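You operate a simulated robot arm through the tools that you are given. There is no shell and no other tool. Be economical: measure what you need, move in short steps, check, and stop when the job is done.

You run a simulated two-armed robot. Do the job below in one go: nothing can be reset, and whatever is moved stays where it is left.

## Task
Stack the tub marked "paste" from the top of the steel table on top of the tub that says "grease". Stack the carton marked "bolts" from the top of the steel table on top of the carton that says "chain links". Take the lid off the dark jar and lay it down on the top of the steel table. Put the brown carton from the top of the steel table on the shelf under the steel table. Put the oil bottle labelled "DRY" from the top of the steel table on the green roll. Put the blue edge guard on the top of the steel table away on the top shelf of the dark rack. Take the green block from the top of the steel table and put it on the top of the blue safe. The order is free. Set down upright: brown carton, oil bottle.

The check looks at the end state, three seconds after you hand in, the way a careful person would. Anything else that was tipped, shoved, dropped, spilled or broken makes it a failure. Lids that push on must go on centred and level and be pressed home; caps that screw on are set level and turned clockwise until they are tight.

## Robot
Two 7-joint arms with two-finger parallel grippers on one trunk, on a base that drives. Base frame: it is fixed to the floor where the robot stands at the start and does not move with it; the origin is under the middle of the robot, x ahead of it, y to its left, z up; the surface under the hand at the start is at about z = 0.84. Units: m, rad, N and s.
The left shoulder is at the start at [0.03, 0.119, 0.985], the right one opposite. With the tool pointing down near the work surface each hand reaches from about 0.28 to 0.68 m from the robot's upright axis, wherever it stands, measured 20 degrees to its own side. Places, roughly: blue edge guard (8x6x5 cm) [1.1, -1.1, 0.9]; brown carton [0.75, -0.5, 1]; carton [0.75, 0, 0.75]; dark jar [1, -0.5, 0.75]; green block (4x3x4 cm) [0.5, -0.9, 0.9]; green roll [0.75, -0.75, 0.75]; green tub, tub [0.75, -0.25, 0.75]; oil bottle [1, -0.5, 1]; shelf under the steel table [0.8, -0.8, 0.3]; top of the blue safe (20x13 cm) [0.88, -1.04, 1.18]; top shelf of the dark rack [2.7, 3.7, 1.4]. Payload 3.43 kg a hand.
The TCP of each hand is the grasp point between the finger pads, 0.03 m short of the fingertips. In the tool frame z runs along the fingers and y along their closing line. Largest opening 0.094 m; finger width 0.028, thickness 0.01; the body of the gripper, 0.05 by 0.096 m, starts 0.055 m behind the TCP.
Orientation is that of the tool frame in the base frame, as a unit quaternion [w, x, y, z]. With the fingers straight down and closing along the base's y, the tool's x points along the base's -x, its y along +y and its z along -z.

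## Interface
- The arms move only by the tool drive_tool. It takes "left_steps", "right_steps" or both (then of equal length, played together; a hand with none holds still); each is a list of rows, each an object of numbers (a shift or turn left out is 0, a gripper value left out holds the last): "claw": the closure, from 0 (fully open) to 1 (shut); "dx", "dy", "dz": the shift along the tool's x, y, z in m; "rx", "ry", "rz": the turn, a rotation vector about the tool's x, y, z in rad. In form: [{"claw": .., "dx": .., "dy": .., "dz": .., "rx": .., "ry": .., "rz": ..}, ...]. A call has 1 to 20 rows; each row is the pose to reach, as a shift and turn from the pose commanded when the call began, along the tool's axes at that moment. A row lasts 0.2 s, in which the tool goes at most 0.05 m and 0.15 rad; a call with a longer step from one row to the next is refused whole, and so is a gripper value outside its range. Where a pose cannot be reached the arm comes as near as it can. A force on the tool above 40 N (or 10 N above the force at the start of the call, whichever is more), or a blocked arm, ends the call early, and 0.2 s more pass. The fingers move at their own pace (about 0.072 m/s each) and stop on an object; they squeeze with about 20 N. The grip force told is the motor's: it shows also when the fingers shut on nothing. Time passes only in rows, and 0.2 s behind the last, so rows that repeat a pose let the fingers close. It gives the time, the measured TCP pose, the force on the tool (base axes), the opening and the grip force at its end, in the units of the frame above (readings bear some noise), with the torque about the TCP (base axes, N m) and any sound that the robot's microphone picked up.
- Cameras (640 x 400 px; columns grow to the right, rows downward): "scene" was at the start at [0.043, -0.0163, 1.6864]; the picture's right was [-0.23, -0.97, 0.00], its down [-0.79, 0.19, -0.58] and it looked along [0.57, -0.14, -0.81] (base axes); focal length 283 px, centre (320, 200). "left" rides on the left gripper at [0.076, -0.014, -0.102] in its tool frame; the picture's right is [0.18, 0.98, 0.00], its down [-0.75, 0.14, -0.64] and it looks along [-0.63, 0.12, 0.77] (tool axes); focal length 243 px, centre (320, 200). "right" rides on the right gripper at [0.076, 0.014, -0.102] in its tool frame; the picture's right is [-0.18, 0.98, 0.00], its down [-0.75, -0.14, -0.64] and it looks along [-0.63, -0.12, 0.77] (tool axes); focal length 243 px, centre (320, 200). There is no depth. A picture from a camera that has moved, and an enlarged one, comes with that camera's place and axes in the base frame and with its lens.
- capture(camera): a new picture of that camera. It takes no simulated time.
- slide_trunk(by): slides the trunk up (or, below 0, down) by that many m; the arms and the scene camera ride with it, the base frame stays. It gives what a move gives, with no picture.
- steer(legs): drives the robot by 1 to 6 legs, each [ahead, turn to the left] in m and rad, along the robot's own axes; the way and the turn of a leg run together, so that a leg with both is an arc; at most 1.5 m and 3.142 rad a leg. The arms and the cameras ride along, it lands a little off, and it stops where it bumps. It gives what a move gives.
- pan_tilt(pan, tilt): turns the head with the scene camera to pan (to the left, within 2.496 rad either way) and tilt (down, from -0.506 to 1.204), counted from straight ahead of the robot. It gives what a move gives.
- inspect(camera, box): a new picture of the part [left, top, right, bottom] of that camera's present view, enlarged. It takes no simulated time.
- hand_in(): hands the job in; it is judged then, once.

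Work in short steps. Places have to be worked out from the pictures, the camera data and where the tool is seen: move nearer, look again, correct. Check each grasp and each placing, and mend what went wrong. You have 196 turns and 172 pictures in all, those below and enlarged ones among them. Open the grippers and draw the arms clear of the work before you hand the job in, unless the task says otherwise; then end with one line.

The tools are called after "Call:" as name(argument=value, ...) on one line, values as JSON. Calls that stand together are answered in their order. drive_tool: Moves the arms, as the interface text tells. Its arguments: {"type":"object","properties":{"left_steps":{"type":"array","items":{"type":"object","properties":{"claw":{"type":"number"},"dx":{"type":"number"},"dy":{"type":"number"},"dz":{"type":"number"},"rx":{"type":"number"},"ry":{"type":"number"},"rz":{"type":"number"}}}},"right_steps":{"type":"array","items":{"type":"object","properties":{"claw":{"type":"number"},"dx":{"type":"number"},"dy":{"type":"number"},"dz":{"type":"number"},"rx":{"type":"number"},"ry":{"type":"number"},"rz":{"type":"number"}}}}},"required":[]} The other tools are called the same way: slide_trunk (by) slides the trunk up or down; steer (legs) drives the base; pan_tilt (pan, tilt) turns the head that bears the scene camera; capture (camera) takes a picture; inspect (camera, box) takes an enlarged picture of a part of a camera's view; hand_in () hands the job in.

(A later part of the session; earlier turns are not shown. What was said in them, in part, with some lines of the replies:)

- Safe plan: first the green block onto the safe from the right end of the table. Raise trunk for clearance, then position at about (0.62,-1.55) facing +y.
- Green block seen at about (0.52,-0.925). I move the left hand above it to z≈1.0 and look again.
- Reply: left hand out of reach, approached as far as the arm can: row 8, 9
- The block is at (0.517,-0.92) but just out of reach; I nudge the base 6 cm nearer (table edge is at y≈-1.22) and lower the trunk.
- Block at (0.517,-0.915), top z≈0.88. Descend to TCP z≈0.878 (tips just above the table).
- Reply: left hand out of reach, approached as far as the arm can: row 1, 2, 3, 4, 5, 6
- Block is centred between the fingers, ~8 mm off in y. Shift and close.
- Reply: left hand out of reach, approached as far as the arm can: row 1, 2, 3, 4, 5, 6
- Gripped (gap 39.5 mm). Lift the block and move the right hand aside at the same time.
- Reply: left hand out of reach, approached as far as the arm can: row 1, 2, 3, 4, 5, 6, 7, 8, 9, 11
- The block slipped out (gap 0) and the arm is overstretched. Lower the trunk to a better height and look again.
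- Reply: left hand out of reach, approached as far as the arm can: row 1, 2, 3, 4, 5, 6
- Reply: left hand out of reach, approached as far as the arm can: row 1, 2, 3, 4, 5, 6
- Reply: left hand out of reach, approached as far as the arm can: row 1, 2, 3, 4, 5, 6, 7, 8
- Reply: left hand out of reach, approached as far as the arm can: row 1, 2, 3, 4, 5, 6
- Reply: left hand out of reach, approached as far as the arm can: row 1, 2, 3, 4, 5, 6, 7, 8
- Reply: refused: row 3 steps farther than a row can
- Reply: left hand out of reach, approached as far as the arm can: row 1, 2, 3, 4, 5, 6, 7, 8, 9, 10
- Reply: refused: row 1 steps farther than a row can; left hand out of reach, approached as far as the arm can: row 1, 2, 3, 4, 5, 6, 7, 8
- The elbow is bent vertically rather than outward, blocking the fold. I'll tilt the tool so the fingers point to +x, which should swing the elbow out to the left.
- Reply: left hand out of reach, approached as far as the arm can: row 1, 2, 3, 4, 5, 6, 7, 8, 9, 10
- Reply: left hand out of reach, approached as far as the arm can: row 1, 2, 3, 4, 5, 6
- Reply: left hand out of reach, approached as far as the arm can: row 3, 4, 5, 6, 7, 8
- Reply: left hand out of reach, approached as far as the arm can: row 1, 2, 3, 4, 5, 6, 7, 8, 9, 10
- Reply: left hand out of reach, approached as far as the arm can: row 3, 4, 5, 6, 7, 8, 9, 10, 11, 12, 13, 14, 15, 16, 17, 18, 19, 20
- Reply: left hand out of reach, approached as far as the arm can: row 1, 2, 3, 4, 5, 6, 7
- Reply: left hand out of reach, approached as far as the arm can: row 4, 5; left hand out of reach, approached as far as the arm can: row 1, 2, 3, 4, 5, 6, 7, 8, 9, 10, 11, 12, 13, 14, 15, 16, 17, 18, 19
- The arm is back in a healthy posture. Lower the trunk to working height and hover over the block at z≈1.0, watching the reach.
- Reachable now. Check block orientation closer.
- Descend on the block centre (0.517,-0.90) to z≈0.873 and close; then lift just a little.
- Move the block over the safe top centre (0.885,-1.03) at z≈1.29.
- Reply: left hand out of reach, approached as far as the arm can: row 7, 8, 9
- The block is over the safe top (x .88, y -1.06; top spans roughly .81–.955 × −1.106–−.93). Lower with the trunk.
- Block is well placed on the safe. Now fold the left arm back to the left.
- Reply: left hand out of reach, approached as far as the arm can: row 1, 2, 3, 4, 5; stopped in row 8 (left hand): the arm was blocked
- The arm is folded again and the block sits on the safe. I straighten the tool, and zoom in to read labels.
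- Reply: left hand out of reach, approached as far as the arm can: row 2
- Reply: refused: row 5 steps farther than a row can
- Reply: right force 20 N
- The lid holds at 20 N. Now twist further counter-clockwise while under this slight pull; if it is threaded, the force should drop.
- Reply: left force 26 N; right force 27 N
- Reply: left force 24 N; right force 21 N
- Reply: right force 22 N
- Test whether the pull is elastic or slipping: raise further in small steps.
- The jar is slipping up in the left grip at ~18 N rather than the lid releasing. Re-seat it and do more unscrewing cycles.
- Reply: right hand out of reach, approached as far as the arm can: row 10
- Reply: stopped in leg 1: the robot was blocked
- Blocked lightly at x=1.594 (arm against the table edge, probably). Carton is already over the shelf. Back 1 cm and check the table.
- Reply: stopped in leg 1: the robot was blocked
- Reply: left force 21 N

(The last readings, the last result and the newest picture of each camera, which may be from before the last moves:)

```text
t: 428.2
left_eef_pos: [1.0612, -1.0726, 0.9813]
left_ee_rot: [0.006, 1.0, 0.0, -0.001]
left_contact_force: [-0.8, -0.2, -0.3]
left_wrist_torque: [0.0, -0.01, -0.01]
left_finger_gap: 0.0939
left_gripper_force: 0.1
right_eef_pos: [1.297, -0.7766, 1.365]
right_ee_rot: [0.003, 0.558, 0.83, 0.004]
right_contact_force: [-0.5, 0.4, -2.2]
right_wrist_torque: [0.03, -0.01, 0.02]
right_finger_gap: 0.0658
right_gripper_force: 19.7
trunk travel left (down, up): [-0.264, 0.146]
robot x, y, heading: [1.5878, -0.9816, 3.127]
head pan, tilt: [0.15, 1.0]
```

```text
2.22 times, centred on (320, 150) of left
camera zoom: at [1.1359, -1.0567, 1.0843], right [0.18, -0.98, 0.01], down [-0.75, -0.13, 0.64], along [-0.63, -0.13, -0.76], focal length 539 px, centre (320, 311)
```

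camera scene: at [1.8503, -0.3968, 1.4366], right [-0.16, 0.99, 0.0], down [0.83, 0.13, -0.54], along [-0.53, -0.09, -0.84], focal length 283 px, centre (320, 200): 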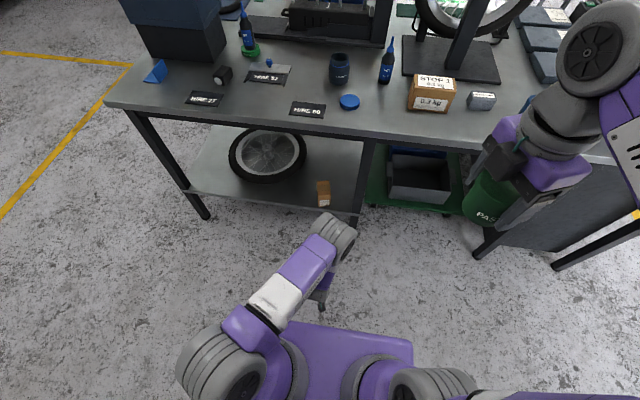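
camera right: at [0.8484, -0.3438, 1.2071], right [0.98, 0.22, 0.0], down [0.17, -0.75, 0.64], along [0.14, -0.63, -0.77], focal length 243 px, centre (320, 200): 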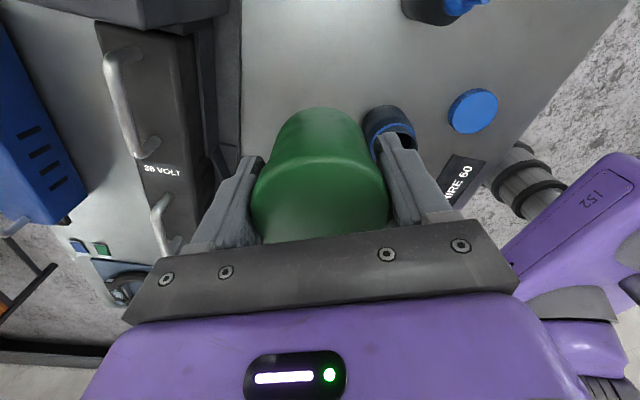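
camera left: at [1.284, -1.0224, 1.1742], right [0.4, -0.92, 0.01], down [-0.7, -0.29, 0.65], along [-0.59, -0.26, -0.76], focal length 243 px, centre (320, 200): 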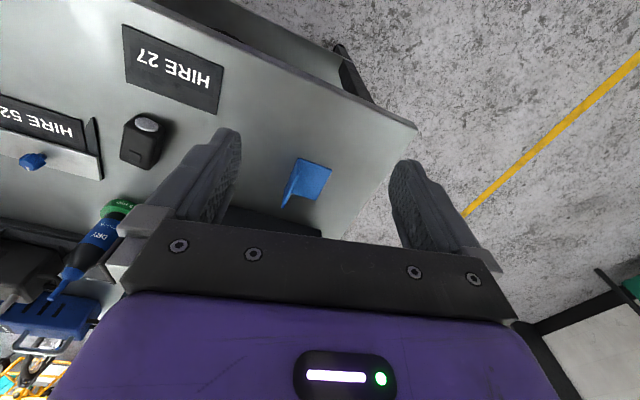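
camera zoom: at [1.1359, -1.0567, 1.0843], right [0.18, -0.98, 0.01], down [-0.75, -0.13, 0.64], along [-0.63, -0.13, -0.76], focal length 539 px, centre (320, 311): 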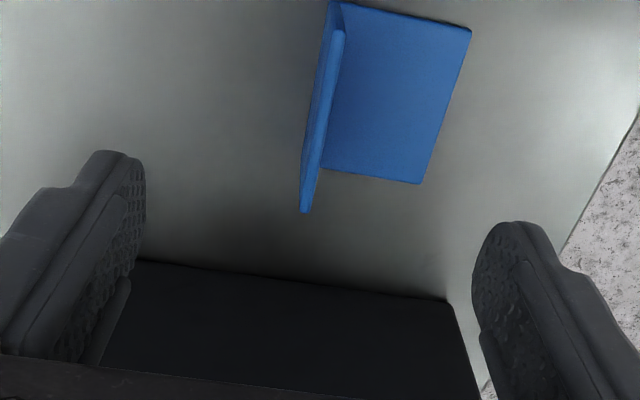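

Alignment is right on. Lower and close.

Call:
drive_tool(left_steps=[{"dz": 0.03}, {"dz": 0.06}, {"dz": 0.08}, {"dz": 0.093}, {"dz": 0.093, "claw": 1}, {"dz": 0.093}, {"dz": 0.093}, {"dz": 0.093}, {"dz": 0.093}, {"dz": 0.093}, {"dz": 0.093}, {"dz": 0.06}, {"dz": 0.02}, {"dz": -0.02}, {"dz": -0.06}, {"dz": -0.1}])

Call:
capture(camera="left")

```text
t: 431.6
left_eef_pos: [1.0631, -1.0699, 1.0818]
left_ee_rot: [0.007, 1.0, -0.001, -0.001]
left_contact_force: [0.5, -0.6, -0.1]
left_wrist_torque: [0.0, 0.01, 0.01]
left_finger_gap: 0.0087
left_gripper_force: 19.6
right_eef_pos: [1.2979, -0.7769, 1.3652]
right_ee_rot: [0.004, 0.558, 0.83, 0.004]
right_contact_force: [0.0, 0.3, -2.4]
right_wrist_torque: [0.02, 0.02, 0.01]
right_finger_gap: 0.066
right_gripper_force: 19.9
trunk travel left (down, up): [-0.264, 0.146]
robot x, y, heading: [1.5892, -0.9814, 3.127]
head pan, tilt: [0.15, 1.0]
```

```text
21 pictures are left
camera left: at [1.138, -1.0556, 1.1854], right [0.18, -0.98, 0.01], down [-0.75, -0.13, 0.64], along [-0.63, -0.13, -0.76], focal length 243 px, centre (320, 200)
```

left: 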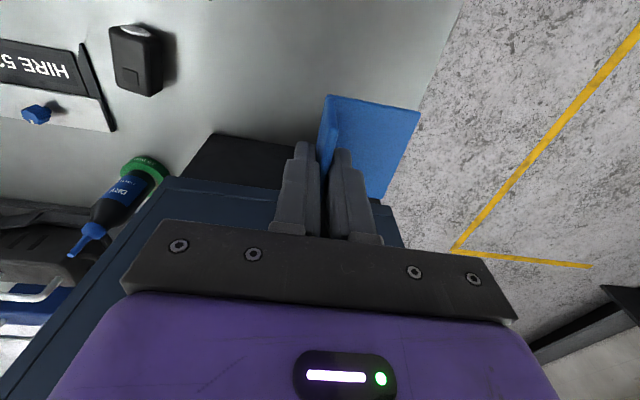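

Guard held. Retract it, then drive around the right end to the front of the table for the paste tub.

Call:
drive_tool(left_steps=[{"dx": 0.04, "dz": -0.02}, {"dx": 0.08, "dz": -0.04}, {"dx": 0.12, "dz": -0.06}, {"dx": 0.15, "dz": -0.08}])

Call:
steer(legs=[[-0.3, 0], [0, 1.585], [0.87, 0], [0, -1.57], [1.5, 0], [0.65, 0]])

Call:
steer(legs=[[0, -1.57], [1.5, 0], [0.23, 0], [0, -1.57]])

Call:
pan_tilt(pan=0.0, tilt=0.9)

Call:
capture(camera="scene")

```text
t: 432.6
left_eef_pos: [1.2129, -1.0702, 1.1613]
left_ee_rot: [0.007, 1.0, -0.001, 0.0]
left_contact_force: [-0.1, -0.1, -0.7]
left_wrist_torque: [-0.01, 0.0, -0.02]
left_finger_gap: 0.0086
left_gripper_force: 19.8
right_eef_pos: [1.2981, -0.7764, 1.3664]
right_ee_rot: [0.004, 0.558, 0.83, 0.003]
right_contact_force: [-0.4, 0.4, -1.2]
right_wrist_torque: [-0.01, 0.0, 0.02]
right_finger_gap: 0.0662
right_gripper_force: 19.9
trunk travel left (down, up): [-0.264, 0.146]
robot x, y, heading: [1.5914, -0.982, 3.127]
head pan, tilt: [0.15, 1.0]
```

```text
t: 456.7
left_eef_pos: [-0.613, -1.9762, 1.1595]
left_ee_rot: [0.007, 1.0, 0.014, 0.001]
left_contact_force: [0.2, 0.1, 0.2]
left_wrist_torque: [0.02, -0.03, 0.01]
left_finger_gap: 0.0082
left_gripper_force: 20.1
right_eef_pos: [-0.5365, -1.6802, 1.3653]
right_ee_rot: [0.004, 0.545, 0.838, 0.004]
right_contact_force: [0.5, -0.2, -2.6]
right_wrist_torque: [0.03, 0.0, -0.01]
right_finger_gap: 0.0659
right_gripper_force: 20.2
trunk travel left (down, up): [-0.264, 0.146]
robot x, y, heading: [-0.24, -1.8759, -3.127]
head pan, tilt: [0.15, 1.0]
```

```text
t: 473.1
left_eef_pos: [0.1006, -0.0605, 1.1611]
left_ee_rot: [0.001, -0.012, 1.0, 0.007]
left_contact_force: [0.9, -0.5, -0.5]
left_wrist_torque: [-0.01, 0.01, 0.02]
left_finger_gap: 0.0085
left_gripper_force: 19.9
right_eef_pos: [0.0218, -0.3559, 1.3656]
right_ee_rot: [0.004, 0.838, -0.546, -0.003]
right_contact_force: [0.1, 0.3, -1.8]
right_wrist_torque: [0.01, 0.0, 0.02]
right_finger_gap: 0.066
right_gripper_force: 19.9
trunk travel left (down, up): [-0.264, 0.146]
robot x, y, heading: [-0.2729, -0.1583, 0.012]
head pan, tilt: [0.15, 1.0]
```

```text
t: 473.8
left_eef_pos: [0.1001, -0.0598, 1.1603]
left_ee_rot: [0.001, -0.013, 1.0, 0.006]
left_contact_force: [0.6, -0.4, 0.3]
left_wrist_torque: [-0.02, -0.01, 0.01]
left_finger_gap: 0.0085
left_gripper_force: 19.8
right_eef_pos: [0.0231, -0.3558, 1.3649]
right_ee_rot: [0.004, 0.837, -0.547, -0.004]
right_contact_force: [0.3, 0.5, -2.1]
right_wrist_torque: [0.0, 0.02, 0.0]
right_finger_gap: 0.0658
right_gripper_force: 19.9
trunk travel left (down, up): [-0.264, 0.146]
robot x, y, heading: [-0.2756, -0.1578, 0.016]
head pan, tilt: [0.0, 0.901]
```

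```text
20 pictures are left
camera scene: at [-0.2272, -0.1575, 1.7038], right [0.01, -1.0, 0.0], down [-0.78, -0.01, -0.62], along [0.62, 0.01, -0.78], focal length 283 px, centre (320, 200)
```

scene: 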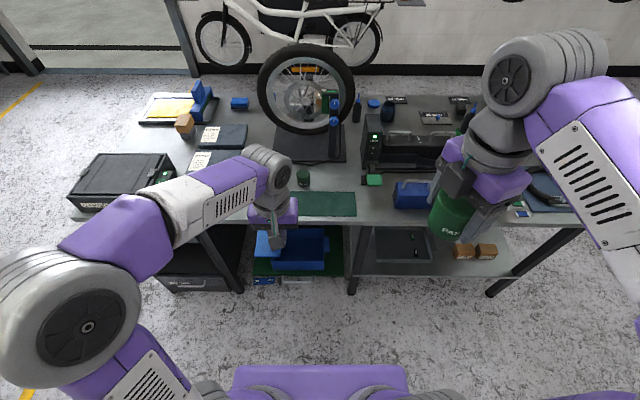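

Grease tub at ≈(0.53,-0.08). Shift the base to ≈(0,0.08) so it's comfortable for the right hand.

Call:
steer(legs=[[0, 0.695], [0.36, 0], [0, -0.71]])

Call:
slide_trunk(by=-0.06)

Call:
inspect(camera="scene", box=[280, 160, 480, 300])

```text
t: 479.8
left_eef_pos: [0.3732, 0.1739, 1.161]
left_ee_rot: [-0.001, -0.01, 1.0, 0.006]
left_contact_force: [0.1, -0.6, -0.4]
left_wrist_torque: [0.01, 0.02, 0.0]
left_finger_gap: 0.0084
left_gripper_force: 20.1
right_eef_pos: [0.2924, -0.1215, 1.366]
right_ee_rot: [0.004, 0.835, -0.55, -0.003]
right_contact_force: [0.4, 0.0, -2.7]
right_wrist_torque: [-0.02, 0.02, -0.01]
right_finger_gap: 0.0661
right_gripper_force: 20.3
trunk travel left (down, up): [-0.264, 0.146]
robot x, y, heading: [-0.0009, 0.0763, 0.004]
head pan, tilt: [0.0, 0.901]
```

```text
t: 480.8
left_eef_pos: [0.3723, 0.175, 1.1023]
left_ee_rot: [0.001, -0.01, 1.0, 0.006]
left_contact_force: [-0.8, -0.4, 0.0]
left_wrist_torque: [-0.01, 0.03, 0.0]
left_finger_gap: 0.0085
left_gripper_force: 19.9
right_eef_pos: [0.2939, -0.1214, 1.3058]
right_ee_rot: [0.004, 0.835, -0.55, -0.003]
right_contact_force: [0.0, 0.6, -2.1]
right_wrist_torque: [0.04, -0.02, -0.01]
right_finger_gap: 0.0661
right_gripper_force: 20.0
trunk travel left (down, up): [-0.204, 0.206]
robot x, y, heading: [-0.0009, 0.0767, 0.01]
head pan, tilt: [0.0, 0.901]
```

```text
2.86 times, centred on (380, 230) of scene
camera zoom: at [0.0446, 0.0789, 1.6439], right [0.01, -1.0, 0.0], down [-0.78, -0.01, -0.62], along [0.62, 0.0, -0.78], focal length 807 px, centre (149, 114)
```

zoom: 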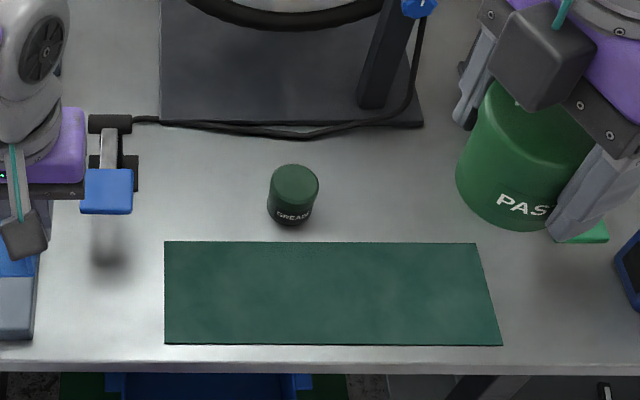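

Hover the paste tub above the grease tub (≈(0.548,-0.085)) at z≈1.09 and look with the wrist camera.

Call:
drive_tool(right_steps=[{"dx": 0.01, "dy": -0.035}, {"dx": 0.02, "dy": -0.075}, {"dx": 0.03, "dy": -0.115}, {"dx": 0.04, "dy": -0.155, "dz": 0.01}, {"dx": 0.05, "dy": -0.19, "dz": 0.035}, {"dx": 0.06, "dy": -0.22, "dz": 0.065}, {"dx": 0.067, "dy": -0.248, "dz": 0.1}, {"dx": 0.067, "dy": -0.248, "dz": 0.145}, {"dx": 0.067, "dy": -0.248, "dz": 0.19}, {"dx": 0.067, "dy": -0.248, "dz": 0.216}])

Call:
capture(camera="right")

Call:
inspect(camera="scene", box=[310, 170, 430, 260])

```text
t: 483.0
left_eef_pos: [0.3725, 0.1739, 1.1005]
left_ee_rot: [0.001, -0.01, 1.0, 0.008]
left_contact_force: [0.0, -0.3, -0.6]
left_wrist_torque: [0.0, 0.02, 0.0]
left_finger_gap: 0.0084
left_gripper_force: 20.3
right_eef_pos: [0.5456, -0.0854, 1.0881]
right_ee_rot: [0.003, 0.835, -0.551, -0.003]
right_contact_force: [-0.1, 0.5, -2.9]
right_wrist_torque: [0.01, -0.02, -0.01]
right_finger_gap: 0.066
right_gripper_force: 20.3
trunk travel left (down, up): [-0.204, 0.206]
robot x, y, heading: [0.0016, 0.0749, 0.012]
head pan, tilt: [0.0, 0.901]
```

```text
18 pictures are left
camera right: at [0.5626, -0.1613, 1.191], right [-0.98, -0.22, 0.01], down [-0.16, 0.75, 0.64], along [-0.15, 0.62, -0.77], focal length 243 px, centre (320, 200)
```

right: 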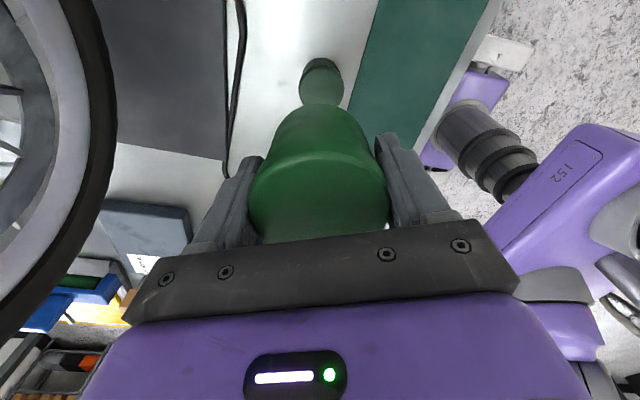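

```text
4.44 times, centred on (370, 215) of scene
camera zoom: at [0.0447, 0.0787, 1.6438], right [0.01, -1.0, 0.0], down [-0.78, -0.01, -0.62], along [0.62, 0.0, -0.78], focal length 1256 px, centre (98, 133)
```

zoom: 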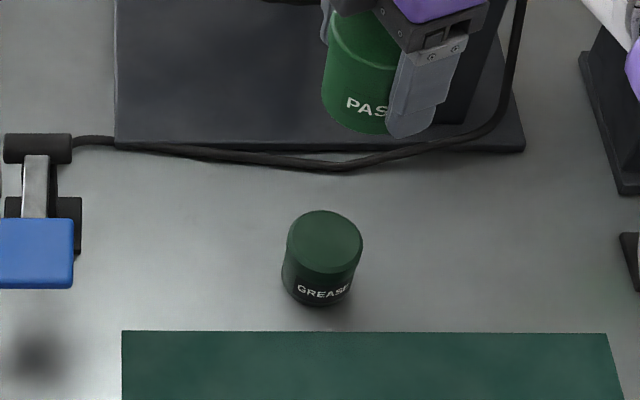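

Grease centre estimated (0.540,-0.086), top ≈0.88. Adjust and lower to ~3 cm above it, then check.

Call:
drive_tool(right_steps=[{"dx": -0.0017, "dy": 0.0054, "dz": 0.03}, {"dx": -0.0017, "dy": 0.0054, "dz": 0.07}, {"dx": -0.0017, "dy": 0.0054, "dz": 0.11}, {"dx": -0.0017, "dy": 0.0054, "dz": 0.138}])

Call:
inspect(camera="right", box=[220, 30, 420, 180])

Call:
inspect(camera="scene", box=[330, 180, 420, 250])

```text
t: 484.0
left_eef_pos: [0.3739, 0.1752, 1.1012]
left_ee_rot: [0.0, -0.01, 1.0, 0.006]
left_contact_force: [0.7, -0.5, -0.1]
left_wrist_torque: [-0.01, 0.01, 0.0]
left_finger_gap: 0.0085
left_gripper_force: 19.8
right_eef_pos: [0.5375, -0.0868, 0.9493]
right_ee_rot: [0.003, 0.835, -0.55, -0.003]
right_contact_force: [-0.2, 0.2, -2.7]
right_wrist_torque: [-0.02, 0.03, -0.01]
right_finger_gap: 0.066
right_gripper_force: 20.4
trunk travel left (down, up): [-0.204, 0.206]
robot x, y, heading: [-0.0031, 0.0786, 0.008]
head pan, tilt: [0.0, 0.901]
```

```text
2.67 times, centred on (320, 105) of right
camera zoom: at [0.5562, -0.1617, 1.0525], right [-0.98, -0.22, 0.01], down [-0.16, 0.75, 0.64], along [-0.15, 0.62, -0.77], focal length 647 px, centre (320, 453)
```

zoom: 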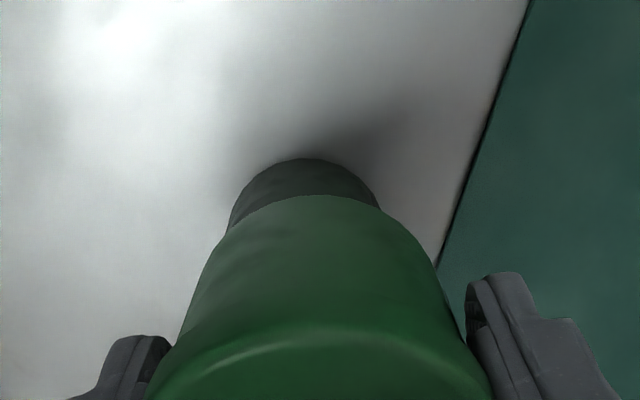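

```text
5.71 times, centred on (375, 215) of scene
camera zoom: at [0.0452, 0.0789, 1.6438], right [0.01, -1.0, 0.0], down [-0.78, -0.01, -0.62], along [0.62, 0.0, -0.78], focal length 1615 px, centre (6, 114)
```

zoom: 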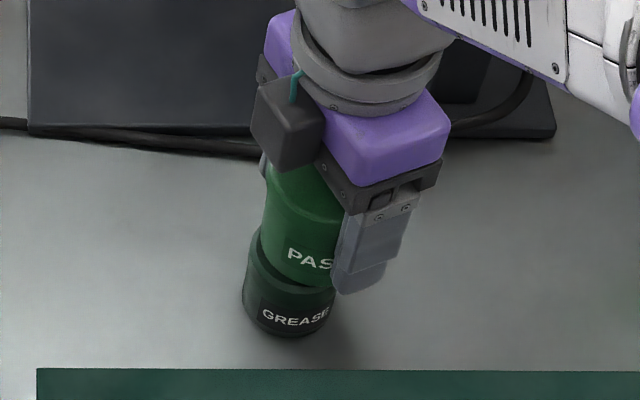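

The grease tub appears ~1 cm toward +y and 5 mm toward +x of the paste. Correct and check again.

Call:
drive_tool(right_steps=[{"dx": -0.0072, "dy": -0.0086}, {"dx": -0.0072, "dy": -0.0086, "dz": 0.01}])

Call:
inspect(camera="scene", box=[335, 190, 405, 245])

Call:
inspect(camera="right", box=[220, 30, 420, 180])

```text
t: 484.6
left_eef_pos: [0.3733, 0.1733, 1.1014]
left_ee_rot: [0.001, -0.01, 1.0, 0.007]
left_contact_force: [-0.5, -0.7, 0.4]
left_wrist_torque: [0.03, -0.02, 0.02]
left_finger_gap: 0.0086
left_gripper_force: 20.5
right_eef_pos: [0.5426, -0.0772, 0.9394]
right_ee_rot: [0.004, 0.835, -0.55, -0.004]
right_contact_force: [-0.3, 0.4, -2.3]
right_wrist_torque: [-0.02, -0.02, -0.02]
right_finger_gap: 0.0662
right_gripper_force: 20.1
trunk travel left (down, up): [-0.204, 0.206]
robot x, y, heading: [-0.0063, 0.0773, 0.01]
head pan, tilt: [0.0, 0.901]
```

```text
7.27 times, centred on (370, 218) of scene
camera zoom: at [0.0448, 0.0786, 1.6438], right [0.01, -1.0, 0.0], down [-0.78, -0.01, -0.62], along [0.62, 0.0, -0.78], focal length 2055 px, centre (-44, 73)
```

zoom: 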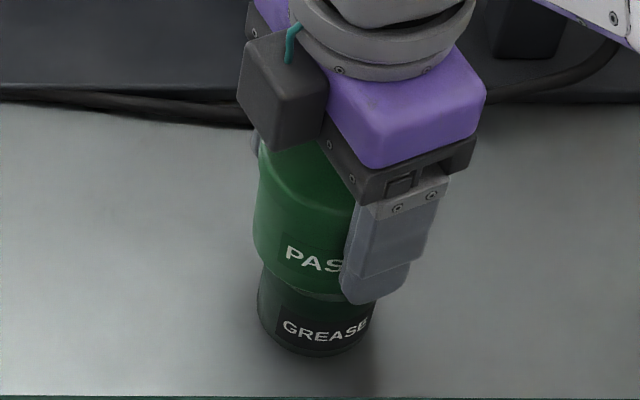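

```text
2.67 times, centred on (320, 105) of right
camera zoom: at [0.5609, -0.1513, 1.0429], right [-0.98, -0.22, 0.01], down [-0.16, 0.75, 0.64], along [-0.15, 0.62, -0.77], focal length 647 px, centre (320, 453)
```

zoom: 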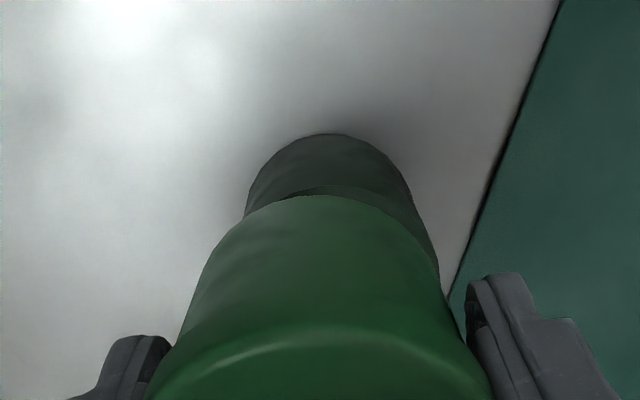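

Aligned within ~2 mm. Lower gently to contact.

Call:
drive_tool(right_steps=[{"dz": 0.004}, {"dz": 0.008}, {"dz": 0.01}])

Call:
drive_tool(right_steps=[{"dz": 0.002}, {"dz": 0.004}, {"dz": 0.004}])

```text
t: 485.4
left_eef_pos: [0.3715, 0.1749, 1.1009]
left_ee_rot: [0.0, -0.01, 1.0, 0.006]
left_contact_force: [-0.7, -0.4, -0.2]
left_wrist_torque: [0.0, -0.02, 0.03]
left_finger_gap: 0.0085
left_gripper_force: 20.1
right_eef_pos: [0.5412, -0.0742, 0.9315]
right_ee_rot: [0.003, 0.836, -0.549, -0.002]
right_contact_force: [2.4, -1.3, 16.6]
right_wrist_torque: [-0.02, 0.0, 0.07]
right_finger_gap: 0.0661
right_gripper_force: 19.9
trunk travel left (down, up): [-0.204, 0.206]
robot x, y, heading: [-0.0012, 0.0769, 0.008]
head pan, tilt: [0.0, 0.901]
```

```text
t: 486.2
left_eef_pos: [0.3719, 0.1755, 1.1019]
left_ee_rot: [0.001, -0.009, 1.0, 0.007]
left_contact_force: [0.4, -0.4, -0.1]
left_wrist_torque: [-0.01, 0.0, 0.02]
left_finger_gap: 0.0083
left_gripper_force: 19.8
right_eef_pos: [0.5418, -0.0755, 0.927]
right_ee_rot: [0.003, 0.835, -0.55, -0.003]
right_contact_force: [0.5, -0.6, 14.8]
right_wrist_torque: [0.04, 0.01, -0.01]
right_finger_gap: 0.0659
right_gripper_force: 19.6
trunk travel left (down, up): [-0.204, 0.206]
robot x, y, heading: [-0.0033, 0.0761, 0.01]
head pan, tilt: [0.0, 0.901]
```

Contact made. Ease up, release and rise straight.

Call:
drive_tool(right_steps=[{"dz": -0.003}, {"dz": -0.004, "claw": 0.15}, {"dz": -0.004, "claw": 0}, {"dz": -0.004}, {"dz": -0.004}, {"dz": -0.03}, {"dz": -0.07}, {"dz": -0.11}, {"dz": -0.15}, {"dz": -0.19, "dy": 0.02}, {"dz": -0.22, "dy": 0.05}, {"dz": -0.24, "dy": 0.09}, {"dz": -0.24, "dy": 0.13}, {"dz": -0.24, "dy": 0.17}])

Call:
inspect(camera="scene", box=[310, 160, 450, 260])

```text
t: 489.2
left_eef_pos: [0.3716, 0.1754, 1.1018]
left_ee_rot: [0.0, -0.01, 1.0, 0.006]
left_contact_force: [-1.2, -0.3, -1.0]
left_wrist_torque: [0.0, 0.02, 0.0]
left_finger_gap: 0.0086
left_gripper_force: 20.0
right_eef_pos: [0.3872, -0.1432, 1.1671]
right_ee_rot: [0.002, 0.835, -0.55, -0.003]
right_contact_force: [-0.4, -0.1, 0.1]
right_wrist_torque: [0.0, 0.0, 0.01]
right_finger_gap: 0.0939
right_gripper_force: 0.1
trunk travel left (down, up): [-0.204, 0.206]
robot x, y, heading: [-0.0033, 0.0772, 0.011]
head pan, tilt: [0.0, 0.901]
```

```text
4.00 times, centred on (380, 210) of scene
camera zoom: at [0.0429, 0.0787, 1.6439], right [0.01, -1.0, 0.0], down [-0.78, -0.01, -0.62], along [0.62, 0.0, -0.78], focal length 1130 px, centre (80, 160)
```

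zoom: 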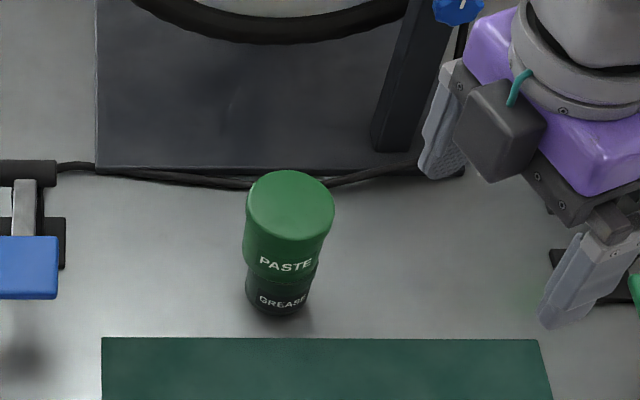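

Paste is stacked on grease. Now drive with the guard to the dark rack: via the table's left end.

Call:
drive_tool(right_steps=[{"dy": 0.03}, {"dy": 0.06}])

Call:
steer(legs=[[-0.06, 0], [0, 1.565], [1.38, 0], [0, -1.57], [1.5, 0], [0.6, 0]])

Call:
steer(legs=[[0, 1.3], [0.6, 0]])

Call:
pan_tilt(pan=0.0, tilt=0.25)

Call:
capture(camera="scene")

```text
t: 489.8
left_eef_pos: [0.3721, 0.1747, 1.1025]
left_ee_rot: [0.0, -0.009, 1.0, 0.007]
left_contact_force: [0.4, -0.3, 0.1]
left_wrist_torque: [0.03, 0.01, 0.02]
left_finger_gap: 0.0087
left_gripper_force: 19.4
right_eef_pos: [0.3336, -0.1679, 1.1673]
right_ee_rot: [0.004, 0.835, -0.55, -0.004]
right_contact_force: [1.4, 0.0, -0.3]
right_wrist_torque: [0.01, 0.0, -0.03]
right_finger_gap: 0.0938
right_gripper_force: 0.1
trunk travel left (down, up): [-0.204, 0.206]
robot x, y, heading: [-0.0035, 0.0738, 0.01]
head pan, tilt: [0.0, 0.901]
```

```text
t: 514.9
left_eef_pos: [2.4222, 1.5251, 1.1011]
left_ee_rot: [0.0, -0.003, 1.0, 0.006]
left_contact_force: [-0.4, 0.5, -0.6]
left_wrist_torque: [0.01, 0.02, 0.03]
left_finger_gap: 0.0085
left_gripper_force: 19.9
right_eef_pos: [2.3788, 1.1856, 1.1687]
right_ee_rot: [0.004, 0.832, -0.555, -0.004]
right_contact_force: [-0.5, 0.1, 0.0]
right_wrist_torque: [0.02, 0.02, 0.0]
right_finger_gap: 0.0939
right_gripper_force: 0.1
trunk travel left (down, up): [-0.204, 0.206]
robot x, y, heading: [2.0455, 1.4356, -0.005]
head pan, tilt: [0.0, 0.901]
```

```text
t: 521.5
left_eef_pos: [2.2229, 2.4003, 1.1018]
left_ee_rot: [-0.005, -0.607, 0.795, 0.006]
left_contact_force: [-0.5, 0.0, -1.4]
left_wrist_torque: [-0.01, 0.0, 0.0]
left_finger_gap: 0.0084
left_gripper_force: 20.1
right_eef_pos: [2.54, 2.2669, 1.1686]
right_ee_rot: [0.005, 0.998, 0.061, 0.0]
right_contact_force: [-0.1, -0.2, -0.7]
right_wrist_torque: [-0.01, 0.03, 0.01]
right_finger_gap: 0.0943
right_gripper_force: 0.1
trunk travel left (down, up): [-0.204, 0.206]
robot x, y, heading: [2.2123, 2.0135, 1.288]
head pan, tilt: [0.0, 0.901]
```

```text
t: 522.6
left_eef_pos: [2.2233, 2.4005, 1.1006]
left_ee_rot: [-0.002, -0.607, 0.795, 0.006]
left_contact_force: [-1.0, -0.3, -0.2]
left_wrist_torque: [0.02, 0.02, -0.01]
left_finger_gap: 0.0082
left_gripper_force: 19.8
right_eef_pos: [2.5386, 2.2672, 1.1677]
right_ee_rot: [0.006, 0.998, 0.06, -0.001]
right_contact_force: [-0.6, 0.1, 0.2]
right_wrist_torque: [-0.01, 0.01, 0.0]
right_finger_gap: 0.0941
right_gripper_force: 0.0
trunk travel left (down, up): [-0.204, 0.206]
robot x, y, heading: [2.2068, 2.0123, 1.29]
head pan, tilt: [0.0, 0.25]
```

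```text
11 pictures are left
camera scene: at [2.2293, 2.0739, 1.7007], right [0.96, -0.27, 0.0], down [-0.07, -0.24, -0.97], along [0.27, 0.93, -0.25], focal length 283 px, centre (320, 200)
```

scene: 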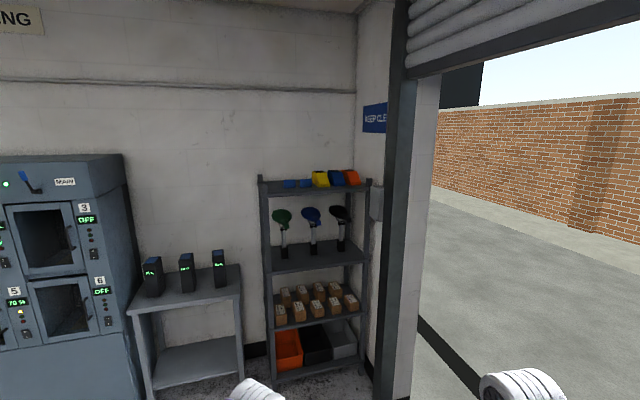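

Call:
inspect(camera="scene", box=[245, 160, 385, 260])

```text
4.00 times, centred on (315, 210) of scene
camera zoom: at [2.2293, 2.0739, 1.7007], right [0.96, -0.27, 0.0], down [-0.07, -0.24, -0.97], along [0.27, 0.93, -0.25], focal length 1130 px, centre (340, 160)
```

zoom: 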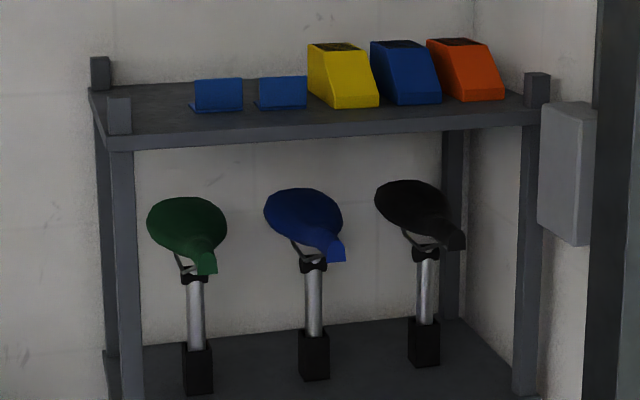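

The top shelf (z≈1.36) holds two identical edge guards with space on the left. Drive to ≈(2.47,3.0) facing the rack, raise trunk and hand.

Call:
slide_trunk(by=0.2)

Call:
steer(legs=[[0, 0.02], [0.98, 0], [0, 0.26]])

Call:
drive_tool(left_steps=[{"dz": -0.04}, {"dz": -0.08}, {"dz": -0.12}, {"dz": -0.16}, {"dz": -0.19}])

Call:
capture(camera="scene")

```text
t: 524.7
left_eef_pos: [2.2222, 2.4008, 1.3003]
left_ee_rot: [-0.003, -0.607, 0.795, 0.006]
left_contact_force: [0.6, 0.4, -0.9]
left_wrist_torque: [0.0, 0.01, -0.02]
left_finger_gap: 0.0085
left_gripper_force: 19.7
right_eef_pos: [2.5386, 2.2673, 1.3673]
right_ee_rot: [0.005, 0.998, 0.06, -0.001]
right_contact_force: [0.3, 1.2, -0.7]
right_wrist_torque: [0.01, 0.01, 0.0]
right_finger_gap: 0.0941
right_gripper_force: 0.1
trunk travel left (down, up): [-0.404, 0.006]
robot x, y, heading: [2.2092, 2.0105, 1.292]
head pan, tilt: [0.0, 0.25]
```

```text
t: 531.0
left_eef_pos: [2.3669, 3.3332, 1.3021]
left_ee_rot: [0.004, 0.711, -0.703, -0.005]
left_contact_force: [-0.6, 0.1, -0.6]
left_wrist_torque: [0.01, 0.01, 0.0]
left_finger_gap: 0.0084
left_gripper_force: 19.8
right_eef_pos: [2.7077, 3.2919, 1.3687]
right_ee_rot: [0.005, 0.98, 0.197, 0.0]
right_contact_force: [-0.4, 0.5, -0.1]
right_wrist_torque: [-0.01, -0.02, -0.02]
right_finger_gap: 0.094
right_gripper_force: 0.1
trunk travel left (down, up): [-0.404, 0.006]
robot x, y, heading: [2.4609, 2.9557, 1.574]
head pan, tilt: [0.0, 0.25]
```

```text
t: 532.2
left_eef_pos: [2.3692, 3.3325, 1.492]
left_ee_rot: [0.006, 0.71, -0.704, -0.005]
left_contact_force: [-0.2, 0.0, -0.4]
left_wrist_torque: [0.01, 0.01, 0.0]
left_finger_gap: 0.0086
left_gripper_force: 19.9
right_eef_pos: [2.7075, 3.2912, 1.3681]
right_ee_rot: [0.005, 0.98, 0.198, 0.0]
right_contact_force: [0.4, -0.6, 1.0]
right_wrist_torque: [-0.01, 0.04, 0.01]
right_finger_gap: 0.0939
right_gripper_force: 0.0
trunk travel left (down, up): [-0.404, 0.006]
robot x, y, heading: [2.464, 2.959, 1.568]
head pan, tilt: [0.0, 0.25]
```

```text
9 pictures are left
camera scene: at [2.462, 3.0207, 1.9008], right [1.0, 0.0, 0.0], down [0.0, -0.25, -0.97], along [0.0, 0.97, -0.25], focal length 283 px, centre (320, 200)
```

scene: 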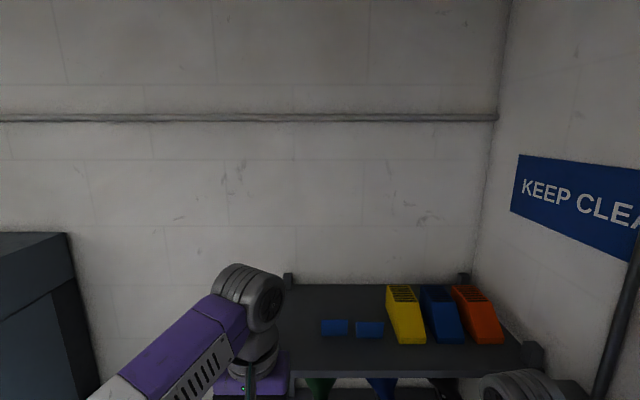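

Positions are consistent (shelf front y≈3.55, z≈1.36). Shift the hand right 7.5 cm, then drive ahead 0.25 m.

Call:
drive_tool(left_steps=[{"dy": -0.025}, {"dy": -0.05}, {"dy": -0.075}])

Call:
steer(legs=[[0.26, 0]])

Call:
capture(camera="left")

```text
t: 533.0
left_eef_pos: [2.4444, 3.3346, 1.4904]
left_ee_rot: [0.004, 0.711, -0.703, -0.006]
left_contact_force: [-0.2, 0.3, -1.2]
left_wrist_torque: [0.02, -0.02, -0.04]
left_finger_gap: 0.0084
left_gripper_force: 19.8
right_eef_pos: [2.7077, 3.291, 1.3688]
right_ee_rot: [0.005, 0.98, 0.198, 0.0]
right_contact_force: [0.5, 0.3, 0.2]
right_wrist_torque: [-0.02, 0.02, -0.01]
right_finger_gap: 0.0939
right_gripper_force: 0.1
trunk travel left (down, up): [-0.404, 0.006]
robot x, y, heading: [2.4578, 2.9598, 1.572]
head pan, tilt: [0.0, 0.25]
```

```text
t: 534.7
left_eef_pos: [2.4449, 3.5456, 1.4915]
left_ee_rot: [0.004, 0.709, -0.705, -0.005]
left_contact_force: [0.0, 0.3, 0.0]
left_wrist_torque: [-0.04, -0.04, 0.02]
left_finger_gap: 0.0085
left_gripper_force: 20.5
right_eef_pos: [2.7047, 3.4979, 1.3696]
right_ee_rot: [0.013, 0.98, 0.201, -0.003]
right_contact_force: [6.5, -12.9, 7.1]
right_wrist_torque: [0.24, 0.0, -0.23]
right_finger_gap: 0.0847
right_gripper_force: 0.0
trunk travel left (down, up): [-0.404, 0.006]
robot x, y, heading: [2.4642, 3.1718, 1.572]
head pan, tilt: [0.0, 0.25]
stopped in leg 1: the force on the tool passed its limit at 52 N (the readings are from after the stop); the commanded pose is now the measured one
```

```text
8 pictures are left
camera left: at [2.46, 3.4688, 1.595], right [-0.98, -0.19, 0.01], down [-0.14, 0.75, 0.65], along [-0.13, 0.63, -0.76], focal length 243 px, centre (320, 200)
```

left: 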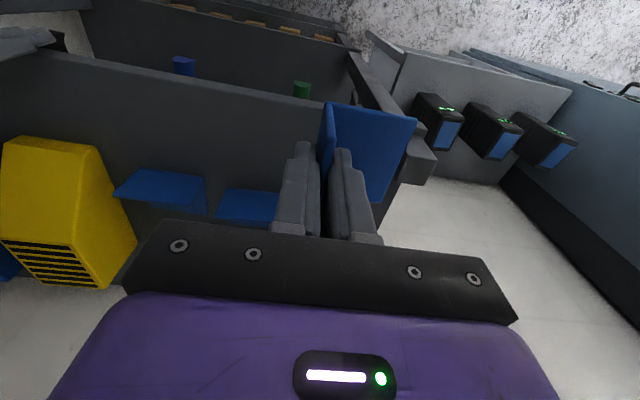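

The right hand touched the shelf edge. Back off 3 cm and retract the right hand, then check.

Call:
steer(legs=[[-0.04, 0]])

Call:
drive_tool(right_steps=[{"dx": -0.015, "dy": 0.035}, {"dx": -0.03, "dy": 0.07}, {"dx": -0.045, "dy": 0.105, "dz": 0.01}, {"dx": -0.058, "dy": 0.138, "dz": 0.02}])

Call:
pan_tilt(pan=0.0, tilt=0.6)

Call:
capture(camera="scene")

```text
t: 535.6
left_eef_pos: [2.4446, 3.5126, 1.4885]
left_ee_rot: [0.006, 0.71, -0.704, -0.003]
left_contact_force: [-0.4, -0.2, -0.5]
left_wrist_torque: [-0.06, -0.01, -0.01]
left_finger_gap: 0.0086
left_gripper_force: 19.9
right_eef_pos: [2.7047, 3.4654, 1.3668]
right_ee_rot: [0.013, 0.979, 0.202, -0.005]
right_contact_force: [-0.7, 1.4, -0.3]
right_wrist_torque: [-0.04, 0.01, 0.01]
right_finger_gap: 0.094
right_gripper_force: 0.0
trunk travel left (down, up): [-0.404, 0.006]
robot x, y, heading: [2.457, 3.1342, 1.565]
head pan, tilt: [0.0, 0.25]
```

```text
t: 536.6
left_eef_pos: [2.4448, 3.5066, 1.4906]
left_ee_rot: [0.005, 0.711, -0.703, -0.005]
left_contact_force: [-0.9, 0.2, -1.3]
left_wrist_torque: [0.05, 0.02, 0.0]
left_finger_gap: 0.0088
left_gripper_force: 20.0
right_eef_pos: [2.7054, 3.3106, 1.3536]
right_ee_rot: [0.011, 0.979, 0.202, -0.004]
right_contact_force: [0.2, -0.8, -0.3]
right_wrist_torque: [-0.05, -0.03, 0.01]
right_finger_gap: 0.0941
right_gripper_force: 0.0
trunk travel left (down, up): [-0.404, 0.006]
robot x, y, heading: [2.4621, 3.1311, 1.567]
head pan, tilt: [0.0, 0.25]
```

```text
t: 537.4
left_eef_pos: [2.4444, 3.5076, 1.4905]
left_ee_rot: [0.005, 0.71, -0.704, -0.006]
left_contact_force: [0.5, 0.1, -1.3]
left_wrist_torque: [-0.04, 0.0, 0.0]
left_finger_gap: 0.0084
left_gripper_force: 20.5
right_eef_pos: [2.705, 3.3112, 1.3528]
right_ee_rot: [0.012, 0.979, 0.201, -0.004]
right_contact_force: [0.1, 0.0, -0.3]
right_wrist_torque: [-0.01, 0.03, 0.0]
right_finger_gap: 0.094
right_gripper_force: 0.0
trunk travel left (down, up): [-0.404, 0.006]
robot x, y, heading: [2.4565, 3.1308, 1.57]
head pan, tilt: [0.0, 0.6]
```

```text
7 pictures are left
camera scene: at [2.4623, 3.1903, 1.8687], right [1.0, 0.0, 0.0], down [0.0, -0.56, -0.83], along [0.0, 0.83, -0.56], focal length 283 px, centre (320, 200)
```

scene: 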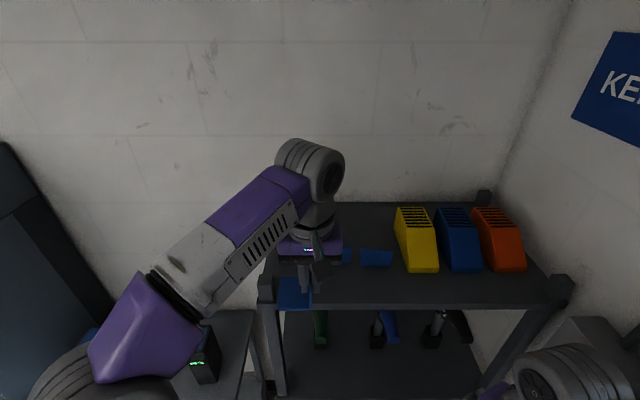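

Rack contents look undisturbed. Advance 8 cm and extend/lower the guard toward (2.444,3.62).

Call:
steer(legs=[[0.08, 0]])

Call:
drive_tool(left_steps=[{"dx": -0.012, "dz": 0.01}, {"dx": -0.025, "dz": 0.025}, {"dx": -0.035, "dz": 0.045}, {"dx": -0.035, "dz": 0.06}])

Call:
capture(camera="left")

```text
t: 538.5
left_eef_pos: [2.4463, 3.5864, 1.4888]
left_ee_rot: [0.005, 0.71, -0.705, -0.005]
left_contact_force: [0.6, -0.6, -0.5]
left_wrist_torque: [-0.01, 0.0, -0.04]
left_finger_gap: 0.0084
left_gripper_force: 19.4
right_eef_pos: [2.7067, 3.3897, 1.3524]
right_ee_rot: [0.011, 0.979, 0.202, -0.004]
right_contact_force: [-0.5, 0.1, -1.0]
right_wrist_torque: [0.0, 0.02, 0.0]
right_finger_gap: 0.094
right_gripper_force: 0.0
trunk travel left (down, up): [-0.404, 0.006]
robot x, y, heading: [2.455, 3.2018, 1.571]
head pan, tilt: [0.0, 0.6]
```

```text
t: 539.5
left_eef_pos: [2.4449, 3.6218, 1.4314]
left_ee_rot: [0.005, 0.71, -0.704, -0.005]
left_contact_force: [-0.1, -0.1, -0.9]
left_wrist_torque: [-0.03, -0.04, 0.02]
left_finger_gap: 0.0089
left_gripper_force: 20.0
right_eef_pos: [2.7064, 3.3887, 1.3522]
right_ee_rot: [0.011, 0.979, 0.202, -0.005]
right_contact_force: [0.1, -0.8, -0.8]
right_wrist_torque: [-0.01, 0.0, -0.01]
right_finger_gap: 0.0941
right_gripper_force: 0.0
trunk travel left (down, up): [-0.404, 0.006]
robot x, y, heading: [2.4577, 3.2042, 1.574]
head pan, tilt: [0.0, 0.6]
```

```text
6 pictures are left
camera left: at [2.4594, 3.5445, 1.5341], right [-0.98, -0.19, 0.01], down [-0.14, 0.75, 0.64], along [-0.13, 0.63, -0.76], focal length 243 px, centre (320, 200)
```

left: 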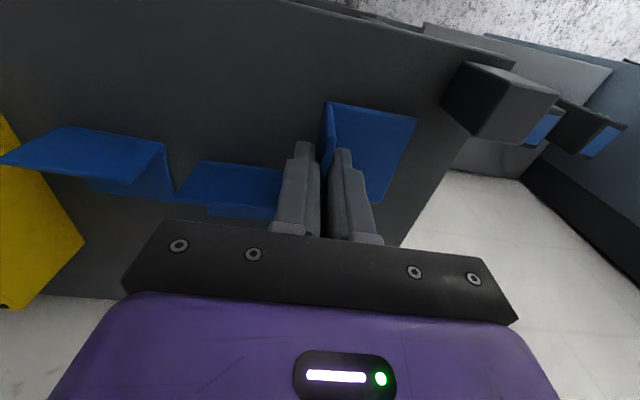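

Guard is over a free spot, next to the existing ones. Lower to contact.

Call:
drive_tool(left_steps=[{"dz": 0.006}, {"dz": 0.012}, {"dz": 0.016}, {"dz": 0.016}])

Call:
drive_tool(left_steps=[{"dz": 0.003}, {"dz": 0.006}, {"dz": 0.006}])

```text
t: 540.5
left_eef_pos: [2.4445, 3.6227, 1.4146]
left_ee_rot: [0.005, 0.71, -0.704, -0.004]
left_contact_force: [0.9, -0.6, -0.6]
left_wrist_torque: [-0.02, -0.03, -0.02]
left_finger_gap: 0.0083
left_gripper_force: 20.5
right_eef_pos: [2.7066, 3.3895, 1.3531]
right_ee_rot: [0.012, 0.979, 0.202, -0.004]
right_contact_force: [0.7, 0.2, 0.8]
right_wrist_torque: [0.02, 0.03, -0.01]
right_finger_gap: 0.0938
right_gripper_force: 0.2
trunk travel left (down, up): [-0.404, 0.006]
robot x, y, heading: [2.4607, 3.2083, 1.567]
head pan, tilt: [0.0, 0.6]
```

```text
t: 541.2
left_eef_pos: [2.4432, 3.6214, 1.4087]
left_ee_rot: [0.005, 0.71, -0.704, -0.005]
left_contact_force: [-0.1, 0.4, -0.5]
left_wrist_torque: [0.0, 0.0, 0.0]
left_finger_gap: 0.0087
left_gripper_force: 19.7
right_eef_pos: [2.7065, 3.3905, 1.3522]
right_ee_rot: [0.011, 0.979, 0.202, -0.004]
right_contact_force: [-0.8, 0.7, 0.6]
right_wrist_torque: [0.02, 0.04, -0.05]
right_finger_gap: 0.0937
right_gripper_force: 0.1
trunk travel left (down, up): [-0.404, 0.006]
robot x, y, heading: [2.4647, 3.2106, 1.573]
head pan, tilt: [0.0, 0.6]
```

Call:
drive_tool(left_steps=[{"dz": 0.003}, {"dz": 0.006}, {"dz": 0.006}])

Call:
drive_tool(left_steps=[{"dz": 0.003}, {"dz": 0.005}, {"dz": 0.005}])

Call:
inspect(camera="left", box=[250, 70, 450, 230])

```text
t: 542.0
left_eef_pos: [2.4444, 3.6221, 1.4035]
left_ee_rot: [0.003, 0.71, -0.704, -0.006]
left_contact_force: [0.6, 1.6, 18.4]
left_wrist_torque: [0.04, -0.02, 0.01]
left_finger_gap: 0.0086
left_gripper_force: 20.0
right_eef_pos: [2.7055, 3.3876, 1.3518]
right_ee_rot: [0.011, 0.979, 0.202, -0.003]
right_contact_force: [1.6, -0.1, -0.3]
right_wrist_torque: [0.01, 0.02, 0.01]
right_finger_gap: 0.0941
right_gripper_force: 0.1
trunk travel left (down, up): [-0.404, 0.006]
robot x, y, heading: [2.4606, 3.2134, 1.57]
head pan, tilt: [0.0, 0.6]
```

```text
t: 542.9
left_eef_pos: [2.4444, 3.621, 1.3987]
left_ee_rot: [0.004, 0.709, -0.705, -0.006]
left_contact_force: [1.7, 0.9, 17.7]
left_wrist_torque: [0.05, -0.06, -0.04]
left_finger_gap: 0.0087
left_gripper_force: 20.1
right_eef_pos: [2.7051, 3.3886, 1.3521]
right_ee_rot: [0.011, 0.979, 0.202, -0.004]
right_contact_force: [0.2, 0.3, 0.0]
right_wrist_torque: [0.0, 0.01, 0.01]
right_finger_gap: 0.0938
right_gripper_force: 0.0
trunk travel left (down, up): [-0.404, 0.006]
robot x, y, heading: [2.4591, 3.2081, 1.57]
head pan, tilt: [0.0, 0.6]
```

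```text
2.50 times, centred on (350, 150) of left
camera zoom: at [2.4594, 3.5437, 1.5019], right [-0.98, -0.19, 0.01], down [-0.14, 0.75, 0.65], along [-0.13, 0.63, -0.76], focal length 606 px, centre (245, 325)
```

zoom: 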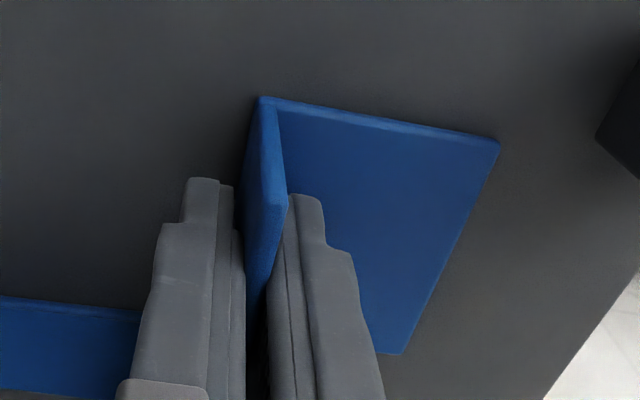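

Contact is firm and the guard sits flat on the shelf. Open partially and rise straight up.

Call:
drive_tool(left_steps=[{"dz": -0.003}, {"dz": -0.003, "claw": 0.75}, {"dz": -0.003, "claw": 0.6}, {"dz": -0.003, "claw": 0.6}, {"dz": -0.003}, {"dz": -0.03}, {"dz": -0.065}, {"dz": -0.1}])

Call:
steer(legs=[[-0.4, 0]])

Call:
inspect(camera="scene", box=[200, 100, 480, 300])

```text
t: 544.6
left_eef_pos: [2.4454, 3.6215, 1.4972]
left_ee_rot: [0.005, 0.71, -0.704, -0.005]
left_contact_force: [-0.1, -0.2, 0.2]
left_wrist_torque: [0.01, 0.0, 0.0]
left_finger_gap: 0.0374
left_gripper_force: 0.1
right_eef_pos: [2.7065, 3.3889, 1.3523]
right_ee_rot: [0.011, 0.979, 0.202, -0.004]
right_contact_force: [0.2, 0.3, 0.7]
right_wrist_torque: [0.01, 0.01, -0.01]
right_finger_gap: 0.094
right_gripper_force: 0.0
trunk travel left (down, up): [-0.404, 0.006]
robot x, y, heading: [2.4621, 3.2084, 1.567]
head pan, tilt: [0.0, 0.6]
```

```text
t: 547.1
left_eef_pos: [2.4439, 3.222, 1.4977]
left_ee_rot: [0.005, 0.709, -0.705, -0.005]
left_contact_force: [0.6, -0.5, 0.6]
left_wrist_torque: [-0.01, -0.02, 0.0]
left_finger_gap: 0.0374
left_gripper_force: 0.0
right_eef_pos: [2.7055, 2.9885, 1.3528]
right_ee_rot: [0.011, 0.98, 0.201, -0.004]
right_contact_force: [0.5, 0.6, 0.3]
right_wrist_torque: [0.0, 0.04, 0.02]
right_finger_gap: 0.0943
right_gripper_force: 0.0
trunk travel left (down, up): [-0.404, 0.006]
robot x, y, heading: [2.4583, 2.8119, 1.567]
head pan, tilt: [0.0, 0.6]
```

```text
2.00 times, centred on (340, 200) of scene
camera zoom: at [2.4616, 2.8688, 1.8686], right [1.0, 0.0, 0.0], down [0.0, -0.57, -0.82], along [0.0, 0.82, -0.57], focal length 565 px, centre (280, 200)
```

zoom: 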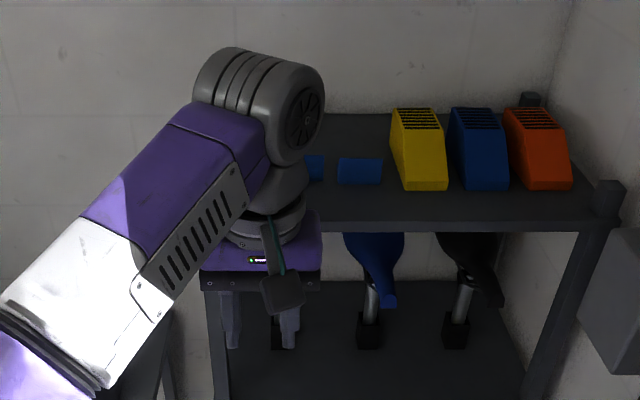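

Move the left arm aside to verify the guard and the rack.

Call:
drive_tool(left_steps=[{"dx": 0.03, "dy": 0.03, "claw": 0}, {"dx": 0.05, "dy": 0.07, "dz": 0.03}, {"dx": 0.06, "dy": 0.11, "dz": 0.06}, {"dx": 0.06, "dy": 0.15, "dz": 0.09}, {"dx": 0.06, "dy": 0.19, "dz": 0.12}])

Call:
inspect(camera="scene", box=[200, 100, 480, 300])

```text
refused: row 2 steps farther than a row can; nothing moved
```

```text
2.00 times, centred on (340, 200) of scene
camera zoom: at [2.4616, 2.8688, 1.8686], right [1.0, 0.0, 0.0], down [0.0, -0.57, -0.82], along [0.0, 0.82, -0.57], focal length 565 px, centre (280, 200)
```

zoom: 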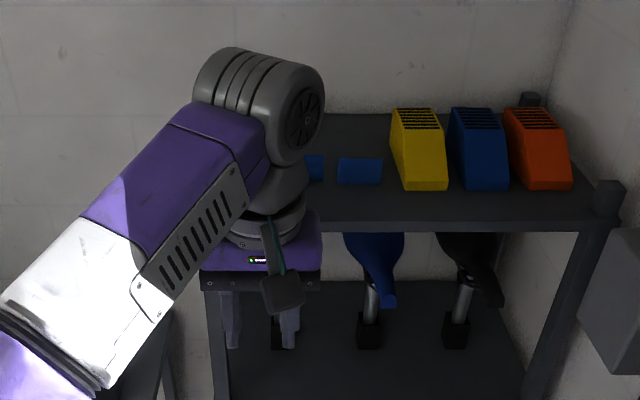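

Call:
drive_tool(left_steps=[{"dx": 0.02, "dy": 0.03, "claw": 0}, {"dx": 0.03, "dy": 0.06, "dz": 0.02}, {"dx": 0.04, "dy": 0.09, "dz": 0.05}, {"dx": 0.05, "dy": 0.12, "dz": 0.08}, {"dx": 0.06, "dy": 0.15, "dz": 0.11}, {"dx": 0.06, "dy": 0.18, "dz": 0.14}, {"dx": 0.06, "dy": 0.2, "dz": 0.18}])

Call:
inspect(camera="scene", box=[200, 100, 480, 300])

```text
t: 548.8
left_eef_pos: [2.2399, 3.16, 1.3192]
left_ee_rot: [0.005, 0.71, -0.705, -0.005]
left_contact_force: [-0.3, 0.5, 0.2]
left_wrist_torque: [-0.01, 0.0, 0.02]
left_finger_gap: 0.0941
left_gripper_force: 0.1
right_eef_pos: [2.7038, 2.9901, 1.3527]
right_ee_rot: [0.013, 0.979, 0.201, -0.004]
right_contact_force: [0.3, 0.2, 0.7]
right_wrist_torque: [0.01, -0.04, 0.03]
right_finger_gap: 0.094
right_gripper_force: 0.1
trunk travel left (down, up): [-0.404, 0.006]
robot x, y, heading: [2.4586, 2.8059, 1.567]
head pan, tilt: [0.0, 0.6]
```

```text
2.00 times, centred on (340, 200) of scene
camera zoom: at [2.4609, 2.8687, 1.8686], right [1.0, 0.0, 0.0], down [0.0, -0.57, -0.82], along [0.0, 0.82, -0.57], focal length 565 px, centre (280, 200)
```

zoom: 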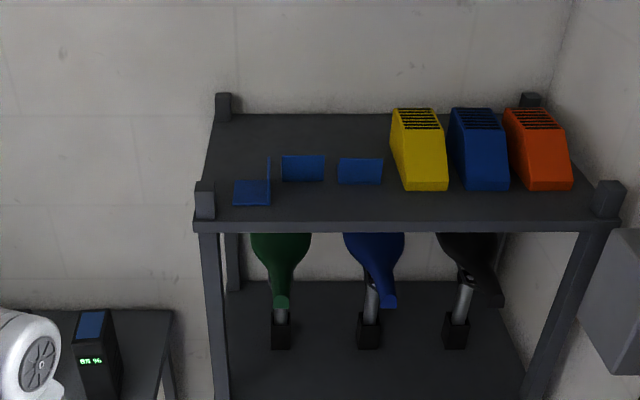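

The guard stands on the top shelf next to the others, the rack contents look undisturbed, both grippers are open and clear of the work. All seven jobs are done, so I hand in.

Call:
hand_in()

```text
The job is handed in.
```

I finished all seven placements and handed the job in. I checked each one by camera right after setting it down, but did not take a final overall look at the table. Along the way the green block slipped once and was shifted about 2 cm before I re-gripped it. The left arm pressed against the table edge while I was loading the shelf. The right hand also knocked the rack shelf at about 52 N, and nothing looked disturbed afterwards.
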